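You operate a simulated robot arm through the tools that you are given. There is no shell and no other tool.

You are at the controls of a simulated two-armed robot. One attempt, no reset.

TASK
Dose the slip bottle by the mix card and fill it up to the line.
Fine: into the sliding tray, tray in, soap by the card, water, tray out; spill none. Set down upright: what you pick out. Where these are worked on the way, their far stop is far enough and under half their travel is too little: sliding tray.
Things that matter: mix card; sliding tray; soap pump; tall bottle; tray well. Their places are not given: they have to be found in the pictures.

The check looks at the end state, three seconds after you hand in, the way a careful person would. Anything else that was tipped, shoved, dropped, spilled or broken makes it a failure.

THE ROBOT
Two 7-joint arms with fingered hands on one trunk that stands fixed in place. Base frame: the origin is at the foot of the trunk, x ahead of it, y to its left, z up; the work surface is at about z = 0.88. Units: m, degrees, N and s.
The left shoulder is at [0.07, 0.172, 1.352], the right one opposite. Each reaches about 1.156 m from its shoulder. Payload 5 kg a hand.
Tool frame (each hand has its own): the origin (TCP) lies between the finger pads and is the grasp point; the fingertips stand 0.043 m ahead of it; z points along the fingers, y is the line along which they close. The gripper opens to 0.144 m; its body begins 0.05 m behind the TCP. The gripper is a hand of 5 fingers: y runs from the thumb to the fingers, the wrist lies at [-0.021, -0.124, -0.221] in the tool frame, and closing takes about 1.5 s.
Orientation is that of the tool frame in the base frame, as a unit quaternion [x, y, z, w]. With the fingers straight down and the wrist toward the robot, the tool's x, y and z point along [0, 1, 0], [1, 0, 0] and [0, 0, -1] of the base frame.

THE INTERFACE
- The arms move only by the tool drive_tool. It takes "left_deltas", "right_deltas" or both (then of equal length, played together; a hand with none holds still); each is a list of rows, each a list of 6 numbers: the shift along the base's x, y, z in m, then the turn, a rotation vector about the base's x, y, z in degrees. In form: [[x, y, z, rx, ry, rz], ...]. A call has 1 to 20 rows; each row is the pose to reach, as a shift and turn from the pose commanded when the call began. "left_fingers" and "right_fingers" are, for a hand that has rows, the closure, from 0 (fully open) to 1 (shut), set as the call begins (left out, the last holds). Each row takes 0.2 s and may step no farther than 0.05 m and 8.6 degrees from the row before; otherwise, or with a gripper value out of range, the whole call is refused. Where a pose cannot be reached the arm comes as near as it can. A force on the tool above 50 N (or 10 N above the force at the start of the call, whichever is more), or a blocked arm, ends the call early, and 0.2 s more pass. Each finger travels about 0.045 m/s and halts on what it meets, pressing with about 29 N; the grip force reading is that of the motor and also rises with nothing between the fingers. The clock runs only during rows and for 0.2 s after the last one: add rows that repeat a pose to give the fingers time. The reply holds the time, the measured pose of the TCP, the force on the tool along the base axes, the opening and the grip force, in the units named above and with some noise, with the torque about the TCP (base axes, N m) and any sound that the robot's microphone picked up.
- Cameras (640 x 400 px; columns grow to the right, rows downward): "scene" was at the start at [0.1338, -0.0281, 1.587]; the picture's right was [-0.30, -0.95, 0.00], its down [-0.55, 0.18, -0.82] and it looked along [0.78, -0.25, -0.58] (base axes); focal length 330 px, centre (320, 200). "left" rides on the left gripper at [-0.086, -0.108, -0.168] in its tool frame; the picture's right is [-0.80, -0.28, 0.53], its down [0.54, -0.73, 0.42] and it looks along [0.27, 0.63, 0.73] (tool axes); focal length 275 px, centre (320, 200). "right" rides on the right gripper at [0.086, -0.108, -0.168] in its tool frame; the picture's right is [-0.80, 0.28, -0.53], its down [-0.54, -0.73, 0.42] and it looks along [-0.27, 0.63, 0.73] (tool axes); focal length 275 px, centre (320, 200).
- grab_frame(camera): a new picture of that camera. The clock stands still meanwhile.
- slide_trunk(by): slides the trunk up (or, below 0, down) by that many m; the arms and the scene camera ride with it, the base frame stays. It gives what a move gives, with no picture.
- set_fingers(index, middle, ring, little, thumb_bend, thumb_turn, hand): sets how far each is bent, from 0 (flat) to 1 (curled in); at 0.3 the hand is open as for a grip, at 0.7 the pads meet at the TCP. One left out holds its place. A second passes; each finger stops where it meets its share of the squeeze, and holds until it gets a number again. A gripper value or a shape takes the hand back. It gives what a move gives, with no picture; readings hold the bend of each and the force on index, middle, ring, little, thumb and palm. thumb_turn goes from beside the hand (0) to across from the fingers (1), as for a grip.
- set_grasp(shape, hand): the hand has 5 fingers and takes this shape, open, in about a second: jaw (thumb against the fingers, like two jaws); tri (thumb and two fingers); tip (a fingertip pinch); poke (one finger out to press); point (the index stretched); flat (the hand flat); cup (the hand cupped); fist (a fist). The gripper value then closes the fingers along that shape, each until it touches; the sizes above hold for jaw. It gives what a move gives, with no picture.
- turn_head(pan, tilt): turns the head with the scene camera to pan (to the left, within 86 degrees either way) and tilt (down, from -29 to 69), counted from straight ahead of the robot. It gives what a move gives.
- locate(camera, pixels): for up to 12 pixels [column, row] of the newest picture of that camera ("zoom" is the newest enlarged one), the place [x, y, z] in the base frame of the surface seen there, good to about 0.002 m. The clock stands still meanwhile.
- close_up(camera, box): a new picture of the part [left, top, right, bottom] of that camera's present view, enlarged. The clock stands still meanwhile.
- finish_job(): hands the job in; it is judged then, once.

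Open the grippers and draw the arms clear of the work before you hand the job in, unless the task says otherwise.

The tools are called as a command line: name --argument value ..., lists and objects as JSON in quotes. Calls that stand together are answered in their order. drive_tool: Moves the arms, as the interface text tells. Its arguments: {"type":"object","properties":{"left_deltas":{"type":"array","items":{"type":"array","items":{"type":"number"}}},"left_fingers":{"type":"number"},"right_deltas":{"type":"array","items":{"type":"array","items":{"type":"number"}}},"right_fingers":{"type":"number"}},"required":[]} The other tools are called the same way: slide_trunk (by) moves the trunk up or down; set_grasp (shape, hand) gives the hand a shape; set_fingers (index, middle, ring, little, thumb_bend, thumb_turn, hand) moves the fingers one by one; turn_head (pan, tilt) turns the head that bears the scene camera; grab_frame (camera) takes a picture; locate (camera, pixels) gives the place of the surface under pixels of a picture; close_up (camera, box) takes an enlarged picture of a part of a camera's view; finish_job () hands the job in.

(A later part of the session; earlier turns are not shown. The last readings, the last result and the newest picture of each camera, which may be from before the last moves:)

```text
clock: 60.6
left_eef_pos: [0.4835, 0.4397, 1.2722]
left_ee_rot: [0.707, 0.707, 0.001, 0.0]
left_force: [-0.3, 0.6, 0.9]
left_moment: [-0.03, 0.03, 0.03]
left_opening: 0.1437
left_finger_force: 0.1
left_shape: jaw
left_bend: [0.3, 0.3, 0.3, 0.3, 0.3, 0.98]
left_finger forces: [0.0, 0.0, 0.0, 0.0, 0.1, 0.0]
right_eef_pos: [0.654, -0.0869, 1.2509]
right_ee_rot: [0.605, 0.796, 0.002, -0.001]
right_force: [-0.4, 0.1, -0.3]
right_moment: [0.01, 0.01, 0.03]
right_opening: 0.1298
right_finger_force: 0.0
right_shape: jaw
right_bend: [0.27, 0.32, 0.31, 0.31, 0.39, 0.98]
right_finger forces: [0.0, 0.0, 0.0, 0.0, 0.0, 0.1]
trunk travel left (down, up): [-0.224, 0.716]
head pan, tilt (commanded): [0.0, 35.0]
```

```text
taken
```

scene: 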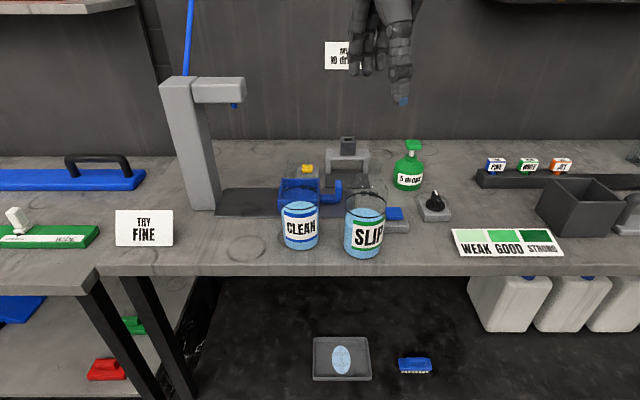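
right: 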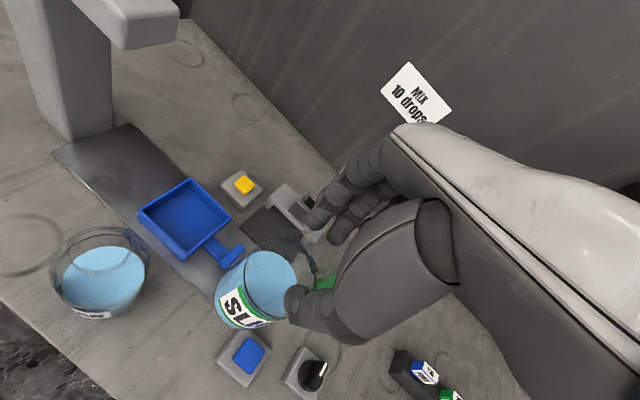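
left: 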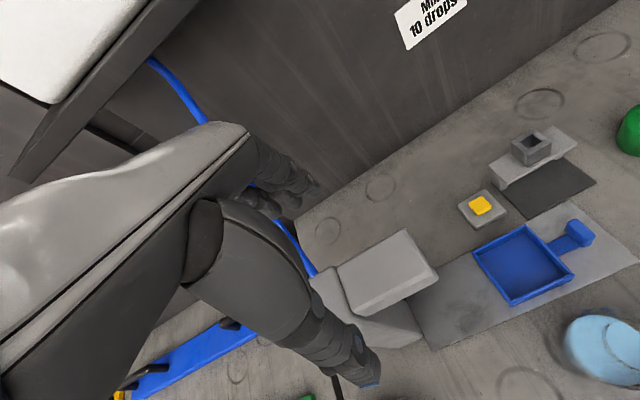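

Now I'll reorient the right hand in free air: first yaw −30° (to −15°), then tilt it 65° so the fingers point left and slightly down.

drive_tool --right_deltas '[[0, -0.005, 0, 0, 0, -8], [0, -0.01, 0, 0, 0, -16], [0, -0.015, 0, 0, 0, -24], [0, -0.02, 0, 0, 0, -30.6], [0, -0.02, 0, 0, 0, -30.6]]'

drive_tool --right_deltas '[[0, 0, 0, 7.73, -2.07, 0], [0, 0, 0, 15.46, -4.14, 0], [0, 0, 0, 23.2, -6.2, 0], [0, 0, 0, 30.9, -8.3, 0], [0, 0, 0, 38.6, -10.4, 0], [0, 0, 0, 46.4, -12.4, 0], [0, 0, 0, 54.1, -14.5, 0], [0, 0, 0, 62.8, -16.8, 0], [0, 0, 0, 62.8, -16.8, 0]]'

grab_frame --camera "scene"

```text
clock: 61.8
left_eef_pos: [0.4836, 0.4382, 1.2719]
left_ee_rot: [0.707, 0.707, 0.0, 0.0]
left_force: [-0.2, -0.2, 0.1]
left_moment: [0.0, -0.07, -0.01]
left_opening: 0.1439
left_finger_force: 0.0
left_shape: jaw
left_bend: [0.3, 0.3, 0.3, 0.3, 0.3, 0.98]
left_finger forces: [0.0, 0.0, 0.0, 0.1, 0.0, 0.0]
right_eef_pos: [0.6534, -0.1085, 1.2533]
right_ee_rot: [0.794, 0.608, 0.003, -0.001]
right_force: [0.2, -0.3, -0.4]
right_moment: [0.0, -0.02, -0.05]
right_opening: 0.1295
right_finger_force: 0.0
right_shape: jaw
right_bend: [0.27, 0.32, 0.31, 0.31, 0.39, 0.98]
right_finger forces: [0.0, 0.0, 0.1, 0.0, 0.0, 0.0]
trunk travel left (down, up): [-0.224, 0.716]
head pan, tilt (commanded): [0.0, 35.0]
```

```text
refused: row 8 steps farther than a row can; nothing moved
```

```text
taken
```

scene: 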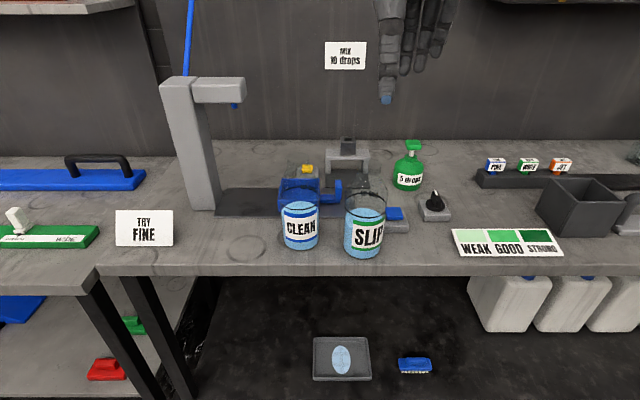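

Row 8 stepped too far; I'll redo the tilt with even 8° rows.

drive_tool --right_deltas '[[0, 0, 0, 7.73, -2.07, 0], [0, 0, 0, 15.46, -4.14, 0], [0, 0, 0, 23.2, -6.2, 0], [0, 0, 0, 30.9, -8.3, 0], [0, 0, 0, 38.6, -10.4, 0], [0, 0, 0, 46.4, -12.4, 0], [0, 0, 0, 54.1, -14.5, 0], [0, 0, 0, 61.8, -16.6, 0], [0, 0, 0, 61.8, -16.6, 0]]'

grab_frame --camera "scene"

```text
clock: 63.8
left_eef_pos: [0.4835, 0.4393, 1.2732]
left_ee_rot: [0.707, 0.708, 0.0, 0.0]
left_force: [1.5, 1.3, -0.8]
left_moment: [-0.02, -0.02, -0.01]
left_opening: 0.1438
left_finger_force: 0.0
left_shape: jaw
left_bend: [0.3, 0.3, 0.3, 0.3, 0.3, 0.98]
left_finger forces: [0.1, 0.0, 0.0, 0.0, 0.0, 0.0]
right_eef_pos: [0.6553, -0.1085, 1.2524]
right_ee_rot: [0.672, 0.515, 0.423, -0.323]
right_force: [0.6, 0.1, -0.1]
right_moment: [-0.02, -0.02, -0.03]
right_opening: 0.1294
right_finger_force: 0.0
right_shape: jaw
right_bend: [0.27, 0.32, 0.31, 0.31, 0.39, 0.98]
right_finger forces: [0.0, 0.0, 0.0, 0.1, 0.0, 0.1]
trunk travel left (down, up): [-0.224, 0.716]
head pan, tilt (commanded): [0.0, 35.0]
```

```text
taken
```

scene: 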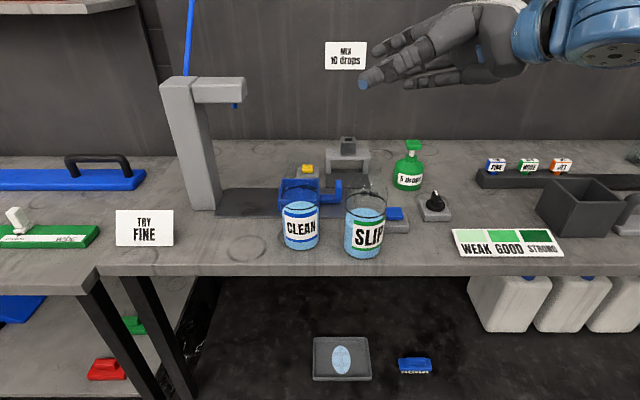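

The hand now points left and slightly down. I'll test reach in free air above the tray: target (0.81, 0.048, 1.17).

drive_tool --right_deltas '[[0.025, 0.025, -0.01, 0, 0, 0], [0.05, 0.05, -0.02, 0, 0, 0], [0.075, 0.075, -0.03, 0, 0, 0], [0.1, 0.1, -0.045, 0, 0, 0], [0.125, 0.125, -0.06, 0, 0, 0], [0.155, 0.157, -0.075, 0, 0, 0], [0.155, 0.157, -0.075, 0, 0, 0]]'

grab_frame --camera "scene"

```text
clock: 65.4
left_eef_pos: [0.4824, 0.4382, 1.274]
left_ee_rot: [0.707, 0.708, 0.0, -0.001]
left_force: [0.3, -0.6, -0.1]
left_moment: [0.03, -0.05, 0.04]
left_opening: 0.1438
left_finger_force: 0.1
left_shape: jaw
left_bend: [0.3, 0.3, 0.3, 0.3, 0.3, 0.98]
left_finger forces: [0.0, 0.0, 0.0, 0.1, 0.0, 0.1]
right_eef_pos: [0.8089, 0.0508, 1.1789]
right_ee_rot: [0.672, 0.514, 0.423, -0.324]
right_force: [0.1, -0.7, 0.3]
right_moment: [-0.04, -0.01, 0.0]
right_opening: 0.1296
right_finger_force: 0.0
right_shape: jaw
right_bend: [0.27, 0.32, 0.31, 0.31, 0.39, 0.98]
right_finger forces: [0.0, 0.1, 0.0, 0.0, 0.0, 0.0]
trunk travel left (down, up): [-0.224, 0.716]
head pan, tilt (commanded): [0.0, 35.0]
```

```text
taken
```

scene: 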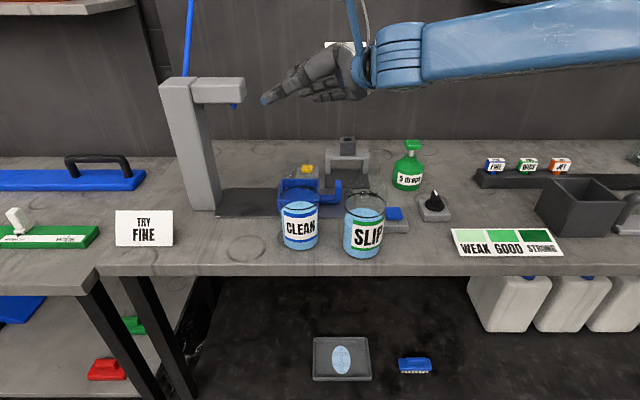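

Reached (0.809, 0.051, 1.179). I'll test going down to z≈1.04 there while watching clearance to CLEAN and the gantry.

drive_tool --right_deltas '[[0, -0.003, -0.03, 0, 0, 0], [0, -0.003, -0.06, 0, 0, 0], [0, -0.003, -0.09, 0, 0, 0], [0, -0.003, -0.12, 0, 0, 0], [0, -0.003, -0.14, 0, 0, 0], [0, -0.003, -0.14, 0, 0, 0]]'

grab_frame --camera "scene"

grab_frame --camera "right"

```text
clock: 66.8
left_eef_pos: [0.4807, 0.4403, 1.2758]
left_ee_rot: [0.708, 0.706, 0.001, 0.001]
left_force: [0.3, -0.3, 0.3]
left_moment: [-0.01, 0.04, 0.01]
left_opening: 0.1436
left_finger_force: 0.0
left_shape: jaw
left_bend: [0.3, 0.3, 0.3, 0.3, 0.3, 0.98]
left_finger forces: [0.0, 0.0, 0.1, 0.0, 0.0, 0.0]
right_eef_pos: [0.8081, 0.046, 1.0527]
right_ee_rot: [0.67, 0.517, 0.427, -0.32]
right_force: [12.1, 0.9, 29.2]
right_moment: [-3.95, 4.44, 1.4]
right_opening: 0.1297
right_finger_force: 0.1
right_shape: jaw
right_bend: [0.27, 0.32, 0.31, 0.31, 0.39, 0.98]
right_finger forces: [0.1, 0.1, 0.0, 0.0, 0.0, 0.0]
trunk travel left (down, up): [-0.224, 0.716]
head pan, tilt (commanded): [0.0, 35.0]
```

```text
taken
```

scene: 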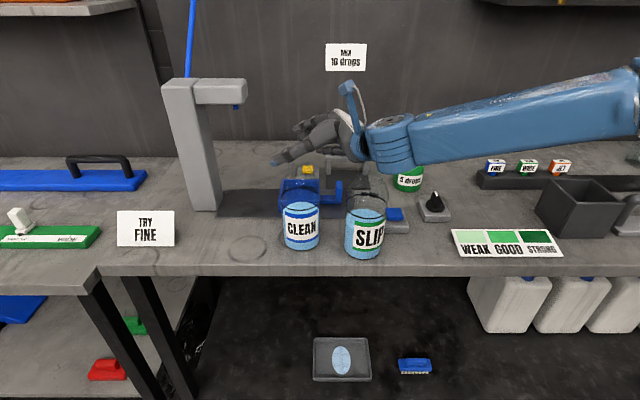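

```text
taken
```

right: 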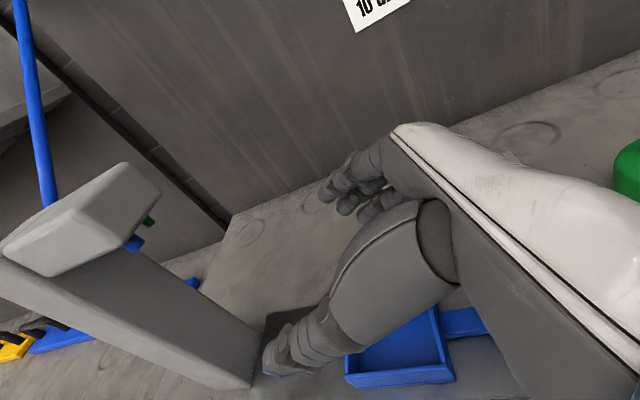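

Upward force 29 N at the wrist side: the wrist is touching the SLIP neck (0.655, -0.088) below it. I lift straight up at once.

drive_tool --right_deltas '[[0, 0, 0.01, 0, 0, 0], [0, 0, 0.03, 0, 0, 0], [0, 0, 0.06, 0, 0, 0], [0, 0, 0.1, 0, 0, 0], [0, 0, 0.14, 0, 0, 0]]'

grab_frame --camera "scene"

close_up --camera "scene" --box '[270, 150, 430, 270]'

```text
clock: 68.0
left_eef_pos: [0.481, 0.4404, 1.2734]
left_ee_rot: [0.707, 0.707, 0.001, 0.001]
left_force: [-0.4, 0.1, 0.2]
left_moment: [-0.05, -0.08, -0.03]
left_opening: 0.1437
left_finger_force: 0.0
left_shape: jaw
left_bend: [0.3, 0.3, 0.3, 0.3, 0.3, 0.98]
left_finger forces: [0.0, 0.0, 0.1, 0.0, 0.0, 0.0]
right_eef_pos: [0.8123, 0.046, 1.1804]
right_ee_rot: [0.672, 0.515, 0.423, -0.323]
right_force: [-0.6, -0.3, 0.7]
right_moment: [-0.03, 0.01, -0.06]
right_opening: 0.1299
right_finger_force: 0.0
right_shape: jaw
right_bend: [0.27, 0.32, 0.31, 0.31, 0.39, 0.98]
right_finger forces: [0.0, 0.0, 0.0, 0.0, 0.0, 0.0]
trunk travel left (down, up): [-0.224, 0.716]
head pan, tilt (commanded): [0.0, 35.0]
```

```text
taken
```

scene: 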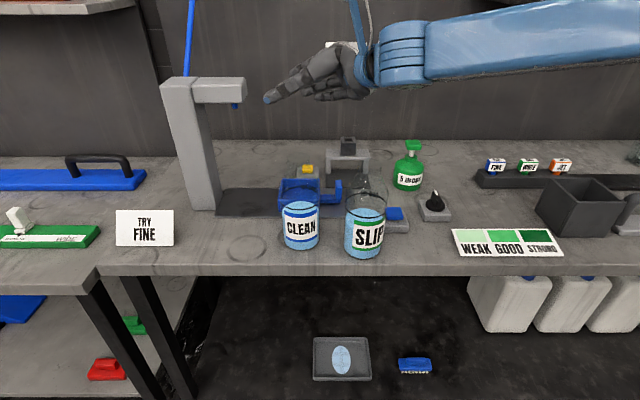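

```text
3.33 times, centred on (350, 210) of scene
```

zoom: 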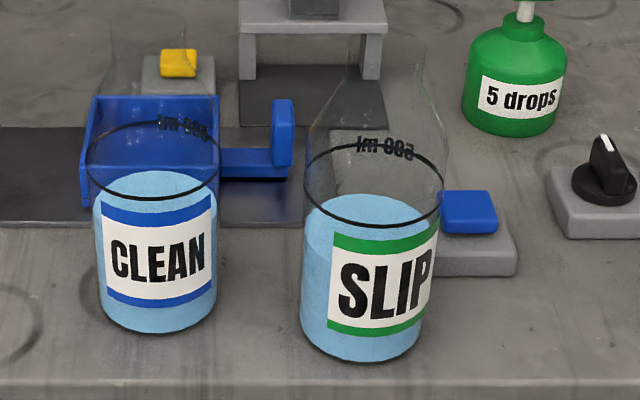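

SLIP is still upright and undisturbed. The pose reaches the tray, and I also noticed a blue and a green nozzle under the dispenser head. Now I'll move back to a pre-grasp point right of SLIP: (0.617, -0.227, 1.062).

drive_tool --right_deltas '[[-0.027, -0.038, 0, 0, 0, 0], [-0.054, -0.076, 0, 0, 0, 0], [-0.081, -0.114, 0, 0, 0, 0], [-0.108, -0.152, 0, 0, 0, 0], [-0.135, -0.19, 0, 0, 0, 0], [-0.162, -0.228, 0, 0, 0, 0], [-0.185, -0.262, -0.02, 0, 0, 0], [-0.195, -0.273, -0.05, 0, 0, 0], [-0.195, -0.273, -0.085, 0, 0, 0], [-0.195, -0.273, -0.118, 0, 0, 0], [-0.195, -0.273, -0.118, 0, 0, 0]]' --right_fingers 0.05

grab_frame --camera "scene"

grab_frame --camera "right"

```text
clock: 70.4
left_eef_pos: [0.4839, 0.4391, 1.2728]
left_ee_rot: [0.707, 0.707, 0.0, 0.001]
left_force: [0.4, 0.5, 0.6]
left_moment: [0.0, 0.0, 0.0]
left_opening: 0.1438
left_finger_force: 0.1
left_shape: jaw
left_bend: [0.3, 0.3, 0.3, 0.3, 0.3, 0.98]
left_finger forces: [0.0, 0.0, 0.0, 0.0, 0.0, 0.1]
right_eef_pos: [0.617, -0.2292, 1.0551]
right_ee_rot: [0.672, 0.515, 0.422, -0.324]
right_force: [-0.8, 0.3, -0.3]
right_moment: [-0.05, 0.03, -0.02]
right_opening: 0.137
right_finger_force: 0.1
right_shape: jaw
right_bend: [0.31, 0.31, 0.3, 0.31, 0.31, 0.98]
right_finger forces: [0.0, 0.0, 0.0, 0.0, 0.0, 0.0]
trunk travel left (down, up): [-0.224, 0.716]
head pan, tilt (commanded): [0.0, 35.0]
```

```text
taken
```

scene: 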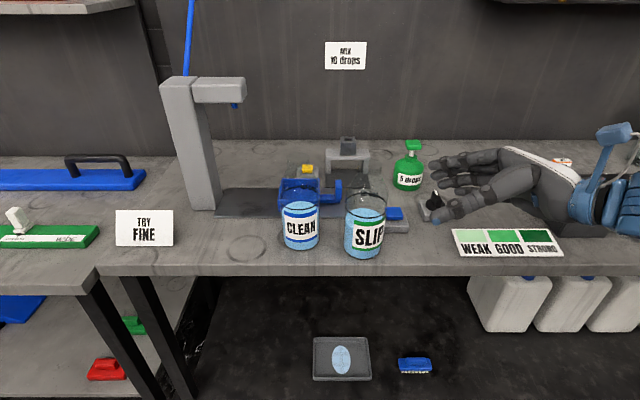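

```text
taken
```

right: 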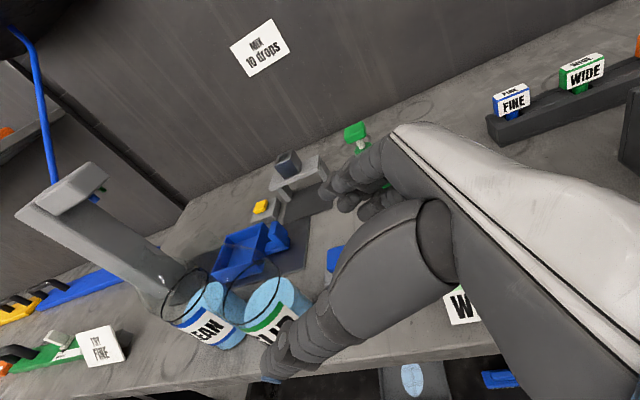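

The hand is at the pre-grasp point with SLIP in line. I'll re-locate SLIP exactly before advancing.

close_up --camera "scene" --box '[330, 170, 430, 270]'

locate --camera "zoom" --pixels '[[195, 250], [240, 250], [280, 250], [310, 250], [195, 300], [300, 300], [240, 150], [215, 135], [290, 150], [240, 207]]'

```text
4.00 times, centred on (380, 220) of scene
```

zoom: 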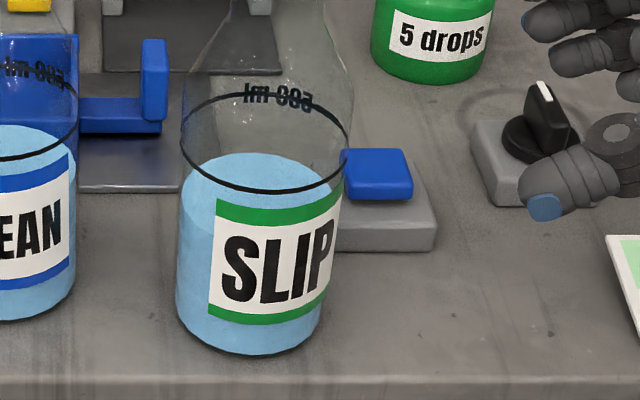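

```text
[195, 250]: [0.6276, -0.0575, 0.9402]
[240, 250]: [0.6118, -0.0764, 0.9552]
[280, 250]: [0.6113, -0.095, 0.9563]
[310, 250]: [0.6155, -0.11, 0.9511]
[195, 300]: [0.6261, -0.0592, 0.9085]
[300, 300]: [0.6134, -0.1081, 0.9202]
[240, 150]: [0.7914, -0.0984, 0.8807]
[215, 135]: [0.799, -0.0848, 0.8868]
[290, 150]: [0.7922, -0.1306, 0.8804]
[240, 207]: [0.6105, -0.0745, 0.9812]
```

SLIP centre ≈ (0.6515, -0.0888). I advance along the finger direction in steps, stopping 5 cm short to check.

drive_tool --right_deltas '[[0.006, 0.025, -0.011, 0, 0, 0], [0.012, 0.05, -0.022, 0, 0, 0], [0.018, 0.075, -0.033, 0, 0, 0], [0.024, 0.095, -0.042, 0, 0, 0], [0.024, 0.095, -0.042, 0, 0, 0]]'

close_up --camera "scene" --box '[300, 130, 480, 280]'

grab_frame --camera "right"

```text
clock: 71.6
left_eef_pos: [0.4836, 0.438, 1.2728]
left_ee_rot: [0.707, 0.707, 0.0, 0.0]
left_force: [0.2, -0.8, 0.0]
left_moment: [0.0, -0.05, 0.02]
left_opening: 0.1439
left_finger_force: 0.0
left_shape: jaw
left_bend: [0.3, 0.3, 0.3, 0.3, 0.3, 0.98]
left_finger forces: [0.1, 0.0, 0.0, 0.0, 0.0, 0.0]
right_eef_pos: [0.6399, -0.1314, 1.0164]
right_ee_rot: [0.672, 0.514, 0.423, -0.323]
right_force: [0.0, -0.1, -0.8]
right_moment: [0.03, -0.02, 0.04]
right_opening: 0.1368
right_finger_force: 0.1
right_shape: jaw
right_bend: [0.31, 0.31, 0.3, 0.31, 0.31, 0.98]
right_finger forces: [0.1, 0.0, 0.0, 0.0, 0.0, 0.1]
trunk travel left (down, up): [-0.224, 0.716]
head pan, tilt (commanded): [0.0, 35.0]
```

```text
2.67 times, centred on (390, 205) of scene
```

zoom: 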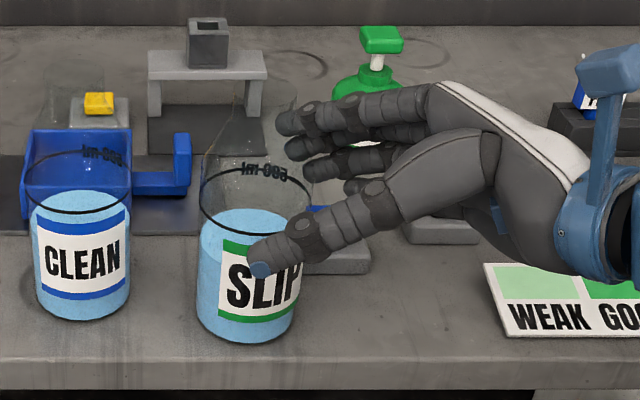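

```text
taken
```

right: 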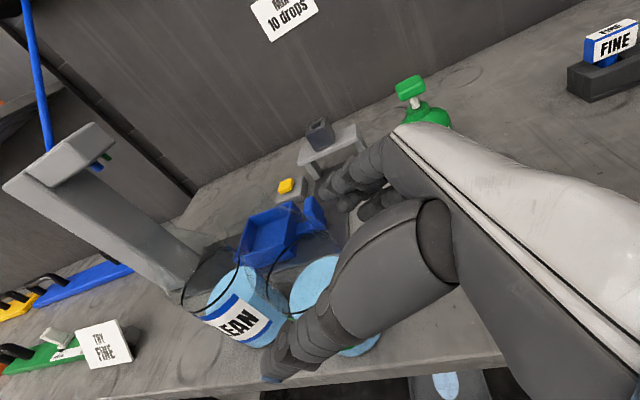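

The thumb is passing in front and the fingers behind the bottle. I'll locate thumb tip and fingers to verify clearances.

locate --camera "zoom" --pixels '[[260, 262], [300, 245], [350, 215], [288, 122], [300, 148], [318, 170], [355, 188], [400, 150]]'

```text
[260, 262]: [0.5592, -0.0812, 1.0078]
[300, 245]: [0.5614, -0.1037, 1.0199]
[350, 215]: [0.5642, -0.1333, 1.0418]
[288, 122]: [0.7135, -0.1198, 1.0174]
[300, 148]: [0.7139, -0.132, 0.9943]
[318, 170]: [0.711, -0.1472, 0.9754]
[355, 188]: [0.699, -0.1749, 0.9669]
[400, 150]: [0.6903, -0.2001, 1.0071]
```

Gaps are ≈3 cm at the thumb and ≈2 cm at the fingers. I advance the last 4.5 cm and then close gradually.

drive_tool --right_deltas '[[0.005, 0.018, -0.01, 0, 0, 0], [0.009, 0.033, -0.018, 0, 0, 0], [0.0115, 0.0425, -0.0235, 0, 0, 0], [0.0115, 0.0425, -0.0235, 0, 0, 0]]'

close_up --camera "scene" --box '[300, 130, 480, 280]'

locate --camera "zoom" --pixels '[[230, 265], [260, 255], [300, 240], [240, 130], [255, 150], [275, 175], [310, 200], [250, 300]]'

```text
clock: 72.6
left_eef_pos: [0.4835, 0.4391, 1.2724]
left_ee_rot: [0.707, 0.707, 0.001, 0.0]
left_force: [0.1, -0.3, 0.5]
left_moment: [-0.01, -0.03, -0.01]
left_opening: 0.1438
left_finger_force: 0.1
left_shape: jaw
left_bend: [0.3, 0.3, 0.3, 0.3, 0.3, 0.98]
left_finger forces: [0.0, 0.0, 0.1, 0.0, 0.0, 0.1]
right_eef_pos: [0.6513, -0.0909, 0.9926]
right_ee_rot: [0.673, 0.515, 0.422, -0.322]
right_force: [-0.2, -0.2, -0.5]
right_moment: [0.0, -0.05, -0.02]
right_opening: 0.1369
right_finger_force: 0.0
right_shape: jaw
right_bend: [0.31, 0.31, 0.3, 0.31, 0.31, 0.98]
right_finger forces: [0.0, 0.1, 0.0, 0.0, 0.0, 0.1]
trunk travel left (down, up): [-0.224, 0.716]
head pan, tilt (commanded): [0.0, 35.0]
```

```text
2.67 times, centred on (390, 205) of scene
```

zoom: 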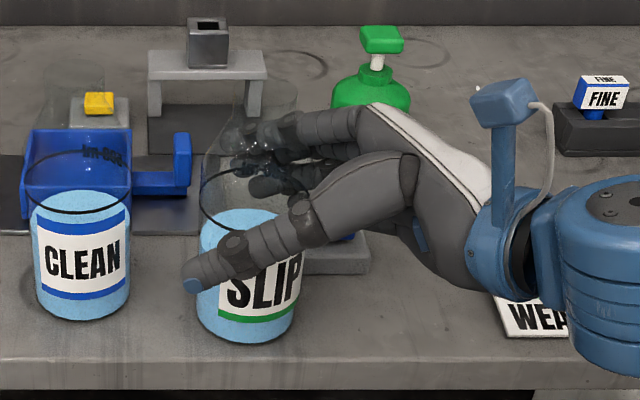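

```text
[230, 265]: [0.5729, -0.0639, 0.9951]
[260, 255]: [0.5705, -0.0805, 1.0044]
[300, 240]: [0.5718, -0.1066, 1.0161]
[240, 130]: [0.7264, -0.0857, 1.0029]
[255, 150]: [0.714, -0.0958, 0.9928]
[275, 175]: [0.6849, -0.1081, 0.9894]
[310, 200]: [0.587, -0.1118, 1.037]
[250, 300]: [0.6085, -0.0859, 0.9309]
```

Bottle is centred between thumb and fingers. Closing to 0.4 first (opening ≈0.086).

drive_tool --right_deltas '[[0, 0.001, 0, 0, 0, 0], [0, 0.001, 0, 0, 0, 0], [0, 0.001, 0, 0, 0, 0], [0, 0.001, 0, 0, 0, 0], [0, 0.001, 0, 0, 0, 0]]' --right_fingers 0.38

close_up --camera "scene" --box '[300, 130, 480, 280]'

```text
clock: 73.8
left_eef_pos: [0.4842, 0.4397, 1.2726]
left_ee_rot: [0.707, 0.707, 0.0, 0.0]
left_force: [0.3, -0.6, 0.3]
left_moment: [0.02, -0.01, 0.01]
left_opening: 0.144
left_finger_force: 0.1
left_shape: jaw
left_bend: [0.3, 0.3, 0.3, 0.3, 0.3, 0.98]
left_finger forces: [0.0, 0.0, 0.0, 0.0, 0.0, 0.0]
right_eef_pos: [0.6511, -0.0901, 0.9928]
right_ee_rot: [0.673, 0.515, 0.422, -0.323]
right_force: [-0.5, -0.6, 0.0]
right_moment: [0.04, -0.01, 0.03]
right_opening: 0.0899
right_finger_force: 0.2
right_shape: jaw
right_bend: [0.28, 0.4, 0.37, 0.42, 0.64, 1.0]
right_finger forces: [0.1, 0.1, 0.0, 0.0, 0.0, 0.0]
trunk travel left (down, up): [-0.224, 0.716]
head pan, tilt (commanded): [0.0, 35.0]
```

```text
2.67 times, centred on (390, 205) of scene
```

zoom: 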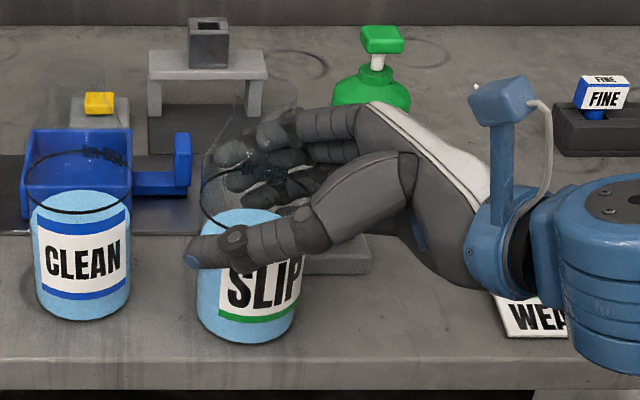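

No contact yet at 0.09 opening. I close further to grip.

drive_tool --right_deltas '[[0, 0, 0, 0, 0, 0], [0, 0, 0, 0, 0, 0], [0, 0, 0, 0, 0, 0], [0, 0, 0, 0, 0, 0], [0, 0, 0, 0, 0, 0], [0, 0, 0, 0, 0, 0]]' --right_fingers 0.6

close_up --camera "scene" --box '[300, 130, 480, 280]'

locate --camera "zoom" --pixels '[[250, 300], [215, 300], [280, 300], [250, 325], [230, 310]]'

```text
clock: 75.2
left_eef_pos: [0.4844, 0.4385, 1.2732]
left_ee_rot: [0.707, 0.707, 0.0, 0.0]
left_force: [-1.1, -0.9, -0.7]
left_moment: [0.02, 0.04, -0.01]
left_opening: 0.1439
left_finger_force: 0.2
left_shape: jaw
left_bend: [0.3, 0.3, 0.3, 0.3, 0.3, 0.98]
left_finger forces: [0.0, 0.0, 0.0, 0.0, 0.0, 0.0]
right_eef_pos: [0.6517, -0.0891, 0.9934]
right_ee_rot: [0.673, 0.515, 0.422, -0.322]
right_force: [1.2, 0.4, 1.1]
right_moment: [-0.07, -0.13, -0.03]
right_opening: 0.06
right_finger_force: 29.0
right_shape: jaw
right_bend: [0.74, 0.48, 0.43, 0.45, 0.73, 1.0]
right_finger forces: [13.8, 6.4, 3.1, 2.2, 24.8, 0.1]
trunk travel left (down, up): [-0.224, 0.716]
head pan, tilt (commanded): [0.0, 35.0]
```

```text
2.67 times, centred on (390, 205) of scene
```

zoom: 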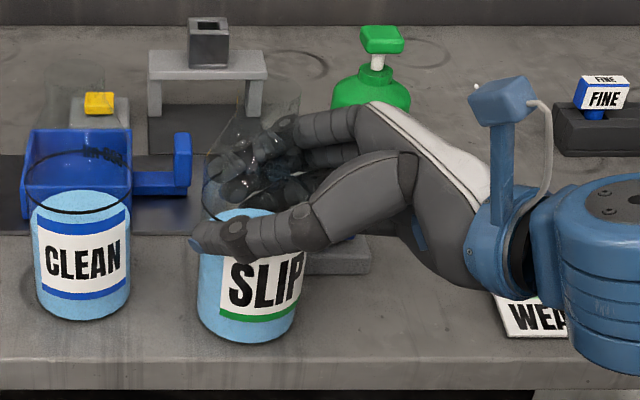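

```text
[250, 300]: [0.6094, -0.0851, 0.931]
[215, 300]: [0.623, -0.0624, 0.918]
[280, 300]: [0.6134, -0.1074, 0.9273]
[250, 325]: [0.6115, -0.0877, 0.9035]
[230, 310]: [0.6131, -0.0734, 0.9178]
```

Gripped with all fingers (index 13.8, middle 6.4, ring 3.1, little 2.2, thumb 24.8 N), bottle unmoved. I'll lift 15 mm and check that it stays vertical.

drive_tool --right_deltas '[[0, 0, 0, 0, 0, 0], [0, 0, 0.004, 0, 0, 0], [0, 0, 0.008, 0, 0, 0], [0, 0, 0.015, 0, 0, 0], [0, 0, 0.015, 0, 0, 0]]' --right_fingers 0.7

close_up --camera "scene" --box '[310, 180, 430, 280]'

locate --camera "zoom" --pixels '[[220, 230], [220, 260], [220, 290], [180, 230], [180, 280], [260, 230], [260, 290], [200, 120]]'

```text
clock: 76.4
left_eef_pos: [0.4844, 0.4389, 1.2732]
left_ee_rot: [0.707, 0.707, -0.001, -0.001]
left_force: [0.2, 0.3, 1.2]
left_moment: [-0.01, 0.04, 0.02]
left_opening: 0.1439
left_finger_force: 0.1
left_shape: jaw
left_bend: [0.3, 0.3, 0.3, 0.3, 0.3, 0.98]
left_finger forces: [0.0, 0.0, 0.0, 0.1, 0.0, 0.1]
right_eef_pos: [0.6511, -0.0896, 1.0108]
right_ee_rot: [0.673, 0.515, 0.421, -0.324]
right_force: [-0.7, 0.1, -2.5]
right_moment: [-0.02, 0.01, 0.0]
right_opening: 0.0601
right_finger_force: 29.0
right_shape: jaw
right_bend: [0.74, 0.48, 0.43, 0.45, 0.73, 1.0]
right_finger forces: [13.9, 6.2, 3.3, 1.6, 24.7, 0.0]
trunk travel left (down, up): [-0.224, 0.716]
head pan, tilt (commanded): [0.0, 35.0]
```

```text
4.00 times, centred on (370, 230) of scene
```

zoom: 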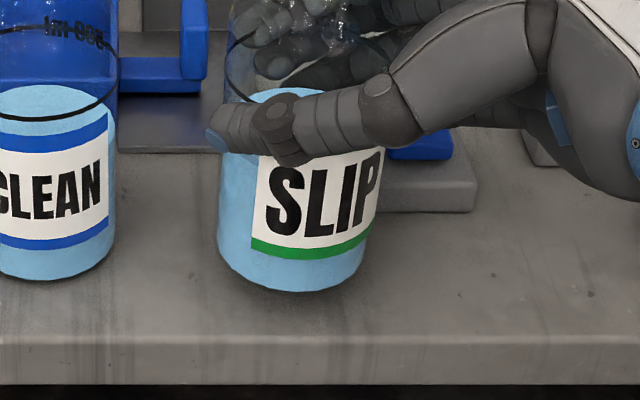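

```text
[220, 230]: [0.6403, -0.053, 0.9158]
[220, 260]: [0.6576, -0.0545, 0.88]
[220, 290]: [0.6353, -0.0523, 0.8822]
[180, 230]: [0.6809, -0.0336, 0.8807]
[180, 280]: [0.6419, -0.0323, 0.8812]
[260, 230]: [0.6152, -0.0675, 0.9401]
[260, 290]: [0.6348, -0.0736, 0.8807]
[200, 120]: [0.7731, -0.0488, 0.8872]
```

It rises cleanly. I check the wall at three heights for lean.

locate --camera "zoom" --pixels '[[300, 180], [300, 210], [300, 240], [300, 270], [300, 284], [235, 180], [235, 250], [365, 190], [358, 250], [270, 95]]'

```text
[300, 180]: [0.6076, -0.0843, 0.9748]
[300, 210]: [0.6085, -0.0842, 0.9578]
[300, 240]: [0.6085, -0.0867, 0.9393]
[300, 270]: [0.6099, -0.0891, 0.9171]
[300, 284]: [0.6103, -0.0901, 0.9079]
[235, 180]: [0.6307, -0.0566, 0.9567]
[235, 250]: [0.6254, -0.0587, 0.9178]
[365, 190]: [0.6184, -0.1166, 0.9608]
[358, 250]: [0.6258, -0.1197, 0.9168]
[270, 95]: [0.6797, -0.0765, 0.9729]
```

The lean is under 1° (label sits proud of the wall). Now I lift 7 cm, move forward 0.158 at this y, then left 0.137 to above the well.

drive_tool --right_deltas '[[0, 0, 0.02, 0, 0, 0], [0, 0, 0.045, 0, 0, 0], [0, 0, 0.07, 0, 0, 0], [0.02, 0, 0.07, 0, 0, 0], [0.05, 0, 0.07, 0, 0, 0], [0.08, 0, 0.07, 0, 0, 0], [0.11, 0, 0.07, 0, 0, 0], [0.14, 0, 0.07, 0, 0, 0], [0.158, 0, 0.07, 0, 0, 0], [0.158, 0, 0.07, 0, 0, 0]]'

grab_frame --camera "scene"

```text
clock: 78.6
left_eef_pos: [0.4828, 0.4387, 1.2733]
left_ee_rot: [0.708, 0.707, 0.0, 0.0]
left_force: [0.6, -0.9, 0.4]
left_moment: [0.05, 0.01, 0.0]
left_opening: 0.1438
left_finger_force: 0.2
left_shape: jaw
left_bend: [0.3, 0.3, 0.3, 0.3, 0.3, 0.98]
left_finger forces: [0.0, 0.0, 0.0, 0.0, 0.1, 0.0]
right_eef_pos: [0.8083, -0.0891, 1.0782]
right_ee_rot: [0.673, 0.515, 0.421, -0.323]
right_force: [-0.6, 0.3, -1.3]
right_moment: [0.0, -0.04, -0.03]
right_opening: 0.06
right_finger_force: 29.2
right_shape: jaw
right_bend: [0.74, 0.48, 0.43, 0.45, 0.73, 1.0]
right_finger forces: [13.8, 6.1, 3.4, 1.7, 24.8, 0.1]
trunk travel left (down, up): [-0.224, 0.716]
head pan, tilt (commanded): [0.0, 35.0]
```

```text
taken
```

scene: 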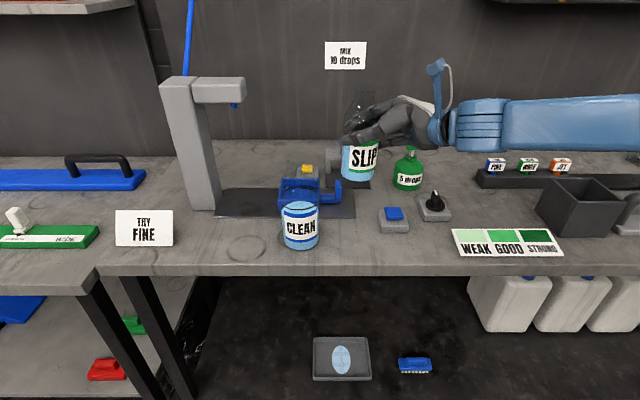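

Reach is fine now; the bottle hangs upright at x≈0.81. I move left 0.137 to over the well.

drive_tool --right_deltas '[[0, 0.025, 0, 0, 0, 0], [0, 0.055, 0, 0, 0, 0], [0, 0.085, 0, 0, 0, 0], [0, 0.115, 0, 0, 0, 0], [0, 0.13, 0, 0, 0, 0], [0, 0.137, 0, 0, 0, 0], [0, 0.137, 0, 0, 0, 0]]'

grab_frame --camera "scene"

close_up --camera "scene" --box '[260, 110, 380, 260]'

grab_frame --camera "left"

```text
clock: 80.2
left_eef_pos: [0.484, 0.4396, 1.2717]
left_ee_rot: [0.707, 0.707, 0.0, 0.0]
left_force: [-0.3, 0.1, 0.8]
left_moment: [-0.01, 0.03, 0.01]
left_opening: 0.1439
left_finger_force: 0.0
left_shape: jaw
left_bend: [0.3, 0.3, 0.3, 0.3, 0.3, 0.98]
left_finger forces: [0.0, 0.0, 0.1, 0.0, 0.0, 0.0]
right_eef_pos: [0.81, 0.05, 1.0788]
right_ee_rot: [0.672, 0.514, 0.422, -0.324]
right_force: [0.2, 0.0, -2.1]
right_moment: [-0.03, 0.01, 0.01]
right_opening: 0.0601
right_finger_force: 29.3
right_shape: jaw
right_bend: [0.74, 0.48, 0.43, 0.45, 0.73, 1.0]
right_finger forces: [13.7, 6.2, 3.3, 1.7, 24.6, 0.1]
trunk travel left (down, up): [-0.224, 0.716]
head pan, tilt (commanded): [0.0, 35.0]
```

```text
taken
```

scene: 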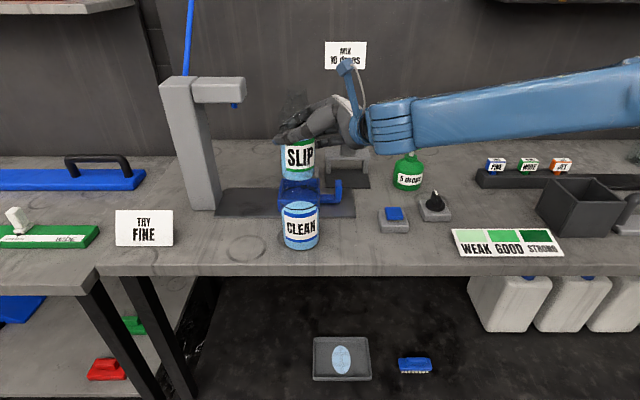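

```text
2.67 times, centred on (320, 185) of scene
```

zoom: 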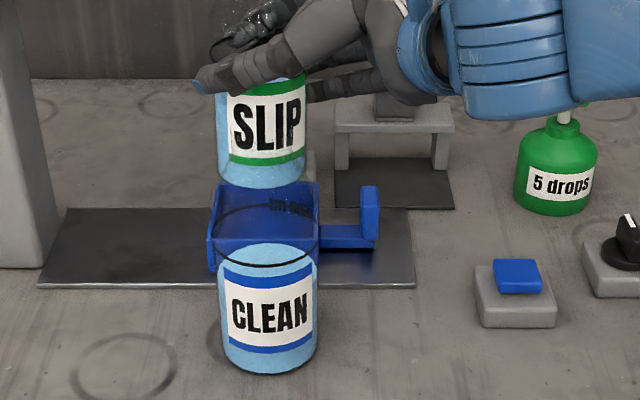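

```text
taken
```

left: 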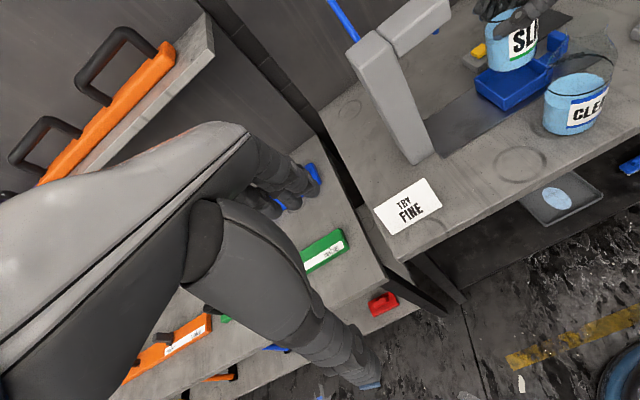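

SLIP is above the tray. Now precise alignment: locate bottle wall points and tray edges from the scene camera.

close_up --camera "scene" --box '[270, 135, 350, 215]'

locate --camera "zoom" --pixels '[[220, 100], [250, 130], [250, 165], [300, 165], [340, 150], [225, 150], [280, 172], [320, 120], [210, 120], [230, 80], [350, 120], [280, 130]]'

```text
5.00 times, centred on (310, 175) of scene
```

zoom: 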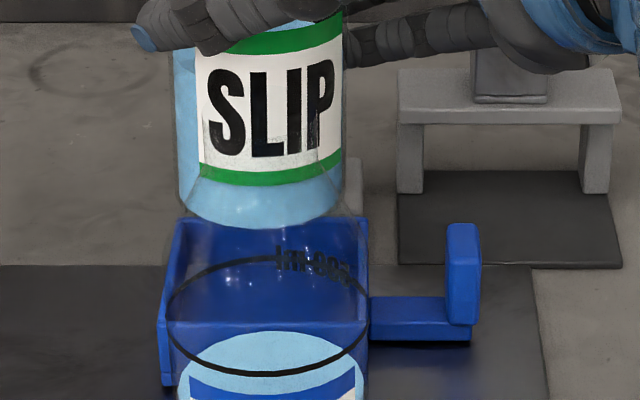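

```text
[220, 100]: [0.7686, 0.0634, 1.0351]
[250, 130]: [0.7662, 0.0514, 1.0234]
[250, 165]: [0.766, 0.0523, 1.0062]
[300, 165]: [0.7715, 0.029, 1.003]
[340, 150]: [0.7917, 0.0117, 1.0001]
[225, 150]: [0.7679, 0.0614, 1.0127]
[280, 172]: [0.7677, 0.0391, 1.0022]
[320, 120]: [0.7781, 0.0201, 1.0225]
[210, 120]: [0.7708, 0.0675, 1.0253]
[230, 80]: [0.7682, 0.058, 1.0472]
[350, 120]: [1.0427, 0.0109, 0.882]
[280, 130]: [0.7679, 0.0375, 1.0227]
```

Bottle centre ≈ (0.808, 0.0483); well centre ≈ (0.809, 0.048). That is within 1–2 mm, so I lower in small steps watching the force.

drive_tool --right_deltas '[[0.001, 0, -0.012, 0, 0, 0], [0.001, 0, -0.024, 0, 0, 0], [0.001, 0, -0.034, 0, 0, 0], [0.001, 0, -0.042, 0, 0, 0], [0.001, 0, -0.048, 0, 0, 0], [0.001, 0, -0.048, 0, 0, 0]]'

close_up --camera "scene" --box '[260, 130, 360, 230]'

```text
clock: 81.6
left_eef_pos: [0.4839, 0.4384, 1.2721]
left_ee_rot: [0.707, 0.707, 0.0, 0.0]
left_force: [0.3, 0.6, -0.6]
left_moment: [0.0, -0.02, 0.0]
left_opening: 0.144
left_finger_force: 0.1
left_shape: jaw
left_bend: [0.3, 0.3, 0.3, 0.3, 0.3, 0.98]
left_finger forces: [0.0, 0.0, 0.1, 0.1, 0.0, 0.1]
right_eef_pos: [0.8073, 0.0441, 1.0381]
right_ee_rot: [0.674, 0.515, 0.419, -0.323]
right_force: [0.5, 0.1, -0.9]
right_moment: [-0.04, 0.0, -0.01]
right_opening: 0.0601
right_finger_force: 28.8
right_shape: jaw
right_bend: [0.74, 0.48, 0.43, 0.45, 0.73, 1.0]
right_finger forces: [13.7, 6.3, 3.4, 1.7, 24.5, 0.0]
right hand out of reach, approached as far as the arm can: row 4, 5, 6
trunk travel left (down, up): [-0.224, 0.716]
head pan, tilt (commanded): [0.0, 35.0]
```

```text
4.00 times, centred on (310, 180) of scene
```

zoom: 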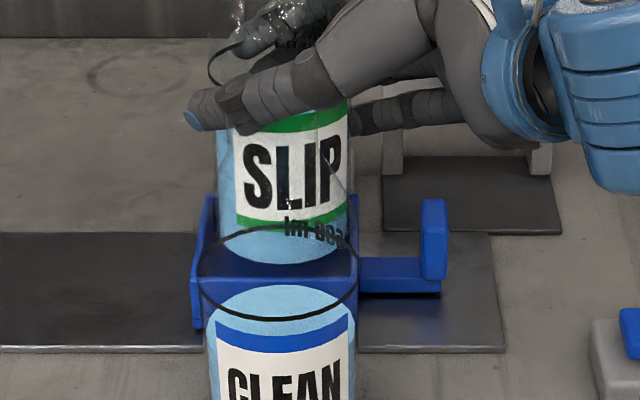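

The arm's limit came just above the rim; it drifted (-3, -6 mm). I'll raise slightly, re-centre, and then use the trunk slide itself for the vertical lowering.

drive_tool --right_deltas '[[0.001, 0.002, 0.015, 0, 0, 0], [0.003, 0.0055, 0.025, 0, 0, 0], [0.003, 0.0055, 0.025, 0, 0, 0], [0.003, 0.0055, 0.025, 0, 0, 0]]'

close_up --camera "scene" --box '[270, 135, 350, 215]'

locate --camera "zoom" --pixels '[[210, 140], [230, 160], [250, 170], [280, 180], [300, 180], [320, 170], [340, 160], [250, 210], [300, 210], [220, 200]]'

```text
clock: 82.6
left_eef_pos: [0.4842, 0.4401, 1.2724]
left_ee_rot: [0.707, 0.707, 0.0, 0.0]
left_force: [-0.5, -0.4, 0.9]
left_moment: [-0.02, -0.02, 0.0]
left_opening: 0.1437
left_finger_force: 0.1
left_shape: jaw
left_bend: [0.3, 0.3, 0.3, 0.3, 0.3, 0.98]
left_finger forces: [0.1, 0.0, 0.1, 0.0, 0.1, 0.1]
right_eef_pos: [0.8107, 0.0501, 1.0646]
right_ee_rot: [0.673, 0.515, 0.422, -0.323]
right_force: [-0.3, 0.3, -1.0]
right_moment: [0.01, 0.0, -0.02]
right_opening: 0.0599
right_finger_force: 29.2
right_shape: jaw
right_bend: [0.74, 0.48, 0.43, 0.45, 0.73, 1.0]
right_finger forces: [13.6, 6.1, 3.4, 1.6, 24.6, 0.1]
trunk travel left (down, up): [-0.224, 0.716]
head pan, tilt (commanded): [0.0, 35.0]
```

```text
5.00 times, centred on (310, 175) of scene
```

zoom: 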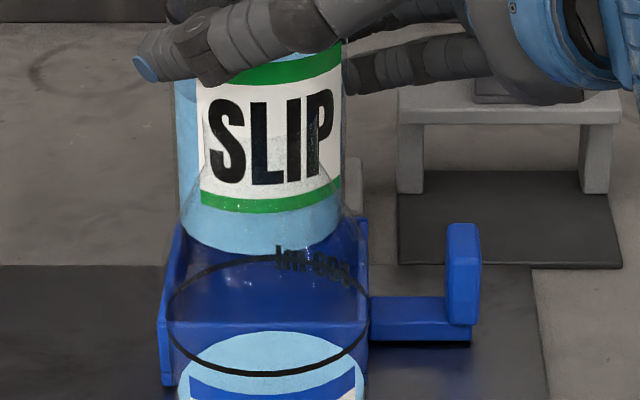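

```text
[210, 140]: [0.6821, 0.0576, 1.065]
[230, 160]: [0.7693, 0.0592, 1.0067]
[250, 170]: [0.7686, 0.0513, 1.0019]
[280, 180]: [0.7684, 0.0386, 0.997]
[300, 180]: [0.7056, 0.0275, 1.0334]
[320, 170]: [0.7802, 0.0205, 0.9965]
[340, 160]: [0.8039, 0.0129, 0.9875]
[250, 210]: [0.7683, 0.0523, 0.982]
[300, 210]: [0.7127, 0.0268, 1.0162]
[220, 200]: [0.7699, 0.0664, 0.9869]
```

Bottle centre now ≈ (0.809, 0.049), well centred. I lower the trunk by 0.04 (bottle base goes just below the rim) and check.

slide_trunk --by -0.04

close_up --camera "scene" --box '[260, 110, 360, 210]'

```text
clock: 83.4
left_eef_pos: [0.4827, 0.4386, 1.2331]
left_ee_rot: [0.707, 0.707, 0.0, -0.001]
left_force: [-0.3, -0.2, 0.0]
left_moment: [0.0, -0.05, 0.04]
left_opening: 0.144
left_finger_force: 0.0
left_shape: jaw
left_bend: [0.3, 0.3, 0.3, 0.3, 0.3, 0.98]
left_finger forces: [0.0, 0.0, 0.0, 0.1, 0.0, 0.0]
right_eef_pos: [0.8102, 0.0495, 1.0244]
right_ee_rot: [0.673, 0.515, 0.422, -0.323]
right_force: [-0.1, -0.7, -1.9]
right_moment: [-0.01, -0.02, -0.02]
right_opening: 0.0599
right_finger_force: 28.9
right_shape: jaw
right_bend: [0.74, 0.48, 0.43, 0.45, 0.73, 1.0]
right_finger forces: [13.7, 6.2, 3.4, 1.6, 24.7, 0.0]
trunk travel left (down, up): [-0.184, 0.756]
head pan, tilt (commanded): [0.0, 35.0]
```

```text
4.00 times, centred on (310, 160) of scene
```

zoom: 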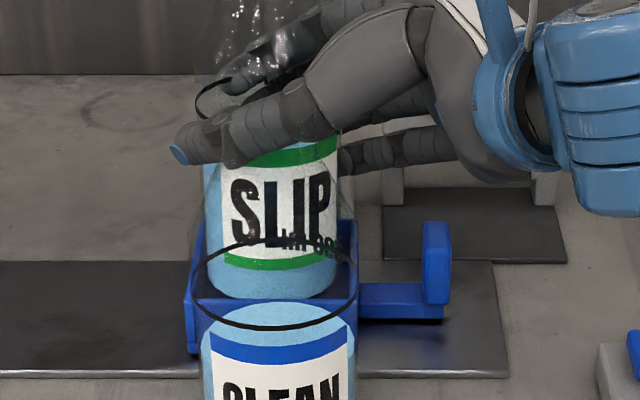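

No force; the bottle base has entered the well. Lowering 13 mm more.

slide_trunk --by -0.013

close_up --camera "scene" --box '[260, 110, 360, 210]'

locate --camera "zoom" --pixels '[[245, 265], [245, 235], [245, 190], [300, 265], [215, 280], [270, 290]]'

```text
clock: 84.0
left_eef_pos: [0.4847, 0.4382, 1.2199]
left_ee_rot: [0.707, 0.707, 0.0, 0.001]
left_force: [-0.2, -0.1, 0.2]
left_moment: [0.03, -0.03, -0.05]
left_opening: 0.1438
left_finger_force: 0.0
left_shape: jaw
left_bend: [0.3, 0.3, 0.3, 0.3, 0.3, 0.98]
left_finger forces: [0.0, 0.1, 0.0, 0.1, 0.1, 0.1]
right_eef_pos: [0.8106, 0.0496, 1.0116]
right_ee_rot: [0.673, 0.515, 0.422, -0.323]
right_force: [-0.7, -0.3, -1.5]
right_moment: [0.01, 0.0, -0.01]
right_opening: 0.06
right_finger_force: 28.8
right_shape: jaw
right_bend: [0.74, 0.48, 0.43, 0.45, 0.73, 1.0]
right_finger forces: [13.8, 6.2, 3.3, 1.6, 24.6, 0.0]
trunk travel left (down, up): [-0.171, 0.769]
head pan, tilt (commanded): [0.0, 35.0]
```

```text
4.00 times, centred on (310, 160) of scene
```

zoom: 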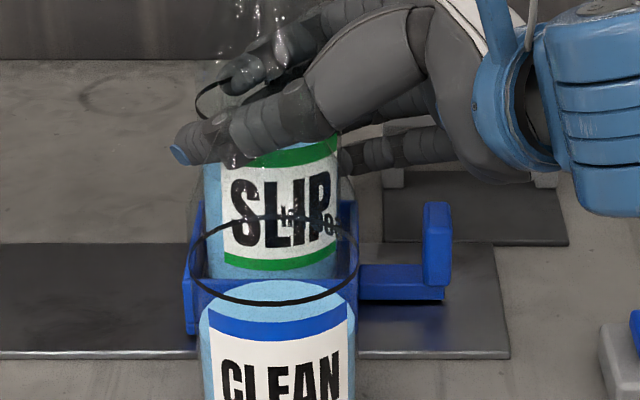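

```text
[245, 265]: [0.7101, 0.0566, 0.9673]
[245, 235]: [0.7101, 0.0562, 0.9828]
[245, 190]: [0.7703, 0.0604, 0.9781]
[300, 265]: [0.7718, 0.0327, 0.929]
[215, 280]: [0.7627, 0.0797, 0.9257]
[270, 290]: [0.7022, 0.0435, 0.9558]
```

Still hanging (force −1.5 N). Lowering 3 mm more to touch the floor.

slide_trunk --by -0.003

```text
clock: 84.5
left_eef_pos: [0.4835, 0.4389, 1.2161]
left_ee_rot: [0.707, 0.707, -0.001, 0.001]
left_force: [0.0, -0.2, 0.4]
left_moment: [0.01, -0.01, -0.01]
left_opening: 0.1438
left_finger_force: 0.1
left_shape: jaw
left_bend: [0.3, 0.3, 0.3, 0.3, 0.3, 0.98]
left_finger forces: [0.0, 0.1, 0.1, 0.0, 0.0, 0.0]
right_eef_pos: [0.8107, 0.0496, 1.0103]
right_ee_rot: [0.673, 0.515, 0.422, -0.323]
right_force: [0.1, 0.8, 4.0]
right_moment: [-0.01, -0.21, 0.05]
right_opening: 0.0602
right_finger_force: 29.2
right_shape: jaw
right_bend: [0.74, 0.48, 0.43, 0.45, 0.73, 1.0]
right_finger forces: [13.8, 6.5, 3.6, 2.1, 25.0, 0.0]
trunk travel left (down, up): [-0.168, 0.772]
head pan, tilt (commanded): [0.0, 35.0]
```

+4 N: the bottle stands on the well floor. I open the fingers while holding position.

drive_tool --right_deltas '[[0, 0, 0, 0, 0, 0], [0, 0, 0, 0, 0, 0], [0, 0, 0, 0, 0, 0], [0, 0, 0, 0, 0, 0], [0, 0, 0, 0, 0, 0], [0, 0, 0, 0, 0, 0]]' --right_fingers 0.2

close_up --camera "scene" --box '[250, 90, 400, 220]'

```text
clock: 85.9
left_eef_pos: [0.4845, 0.4396, 1.217]
left_ee_rot: [0.708, 0.707, 0.0, 0.0]
left_force: [0.8, 0.1, 0.0]
left_moment: [0.0, 0.0, 0.0]
left_opening: 0.1439
left_finger_force: 0.0
left_shape: jaw
left_bend: [0.3, 0.3, 0.3, 0.3, 0.3, 0.98]
left_finger forces: [0.0, 0.1, 0.0, 0.0, 0.0, 0.1]
right_eef_pos: [0.8112, 0.0495, 1.0079]
right_ee_rot: [0.673, 0.514, 0.422, -0.323]
right_force: [-0.7, -0.6, -0.2]
right_moment: [0.03, -0.01, 0.0]
right_opening: 0.1151
right_finger_force: 0.1
right_shape: jaw
right_bend: [0.26, 0.34, 0.32, 0.33, 0.52, 0.99]
right_finger forces: [0.0, 0.0, 0.1, 0.0, 0.1, 0.1]
trunk travel left (down, up): [-0.168, 0.772]
head pan, tilt (commanded): [0.0, 35.0]
```

```text
3.08 times, centred on (325, 155) of scene
```

zoom: 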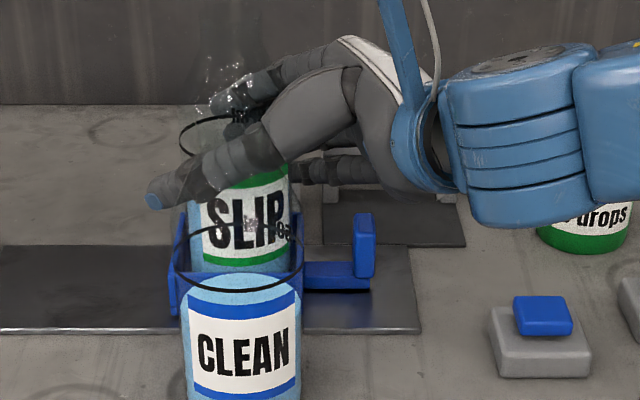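

Released: forces are zero and SLIP stands in the tray. Before withdrawing I check the thumb's distance to CLEAN.

locate --camera "zoom" --pixels '[[157, 200], [200, 180], [240, 160], [290, 110], [245, 95], [320, 170], [215, 190], [175, 195]]'

```text
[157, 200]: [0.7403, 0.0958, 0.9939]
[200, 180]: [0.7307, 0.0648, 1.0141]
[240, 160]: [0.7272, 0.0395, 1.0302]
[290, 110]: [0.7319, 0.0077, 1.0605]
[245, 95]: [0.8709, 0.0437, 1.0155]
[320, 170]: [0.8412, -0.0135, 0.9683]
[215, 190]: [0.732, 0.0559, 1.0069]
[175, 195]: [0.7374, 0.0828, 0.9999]
```

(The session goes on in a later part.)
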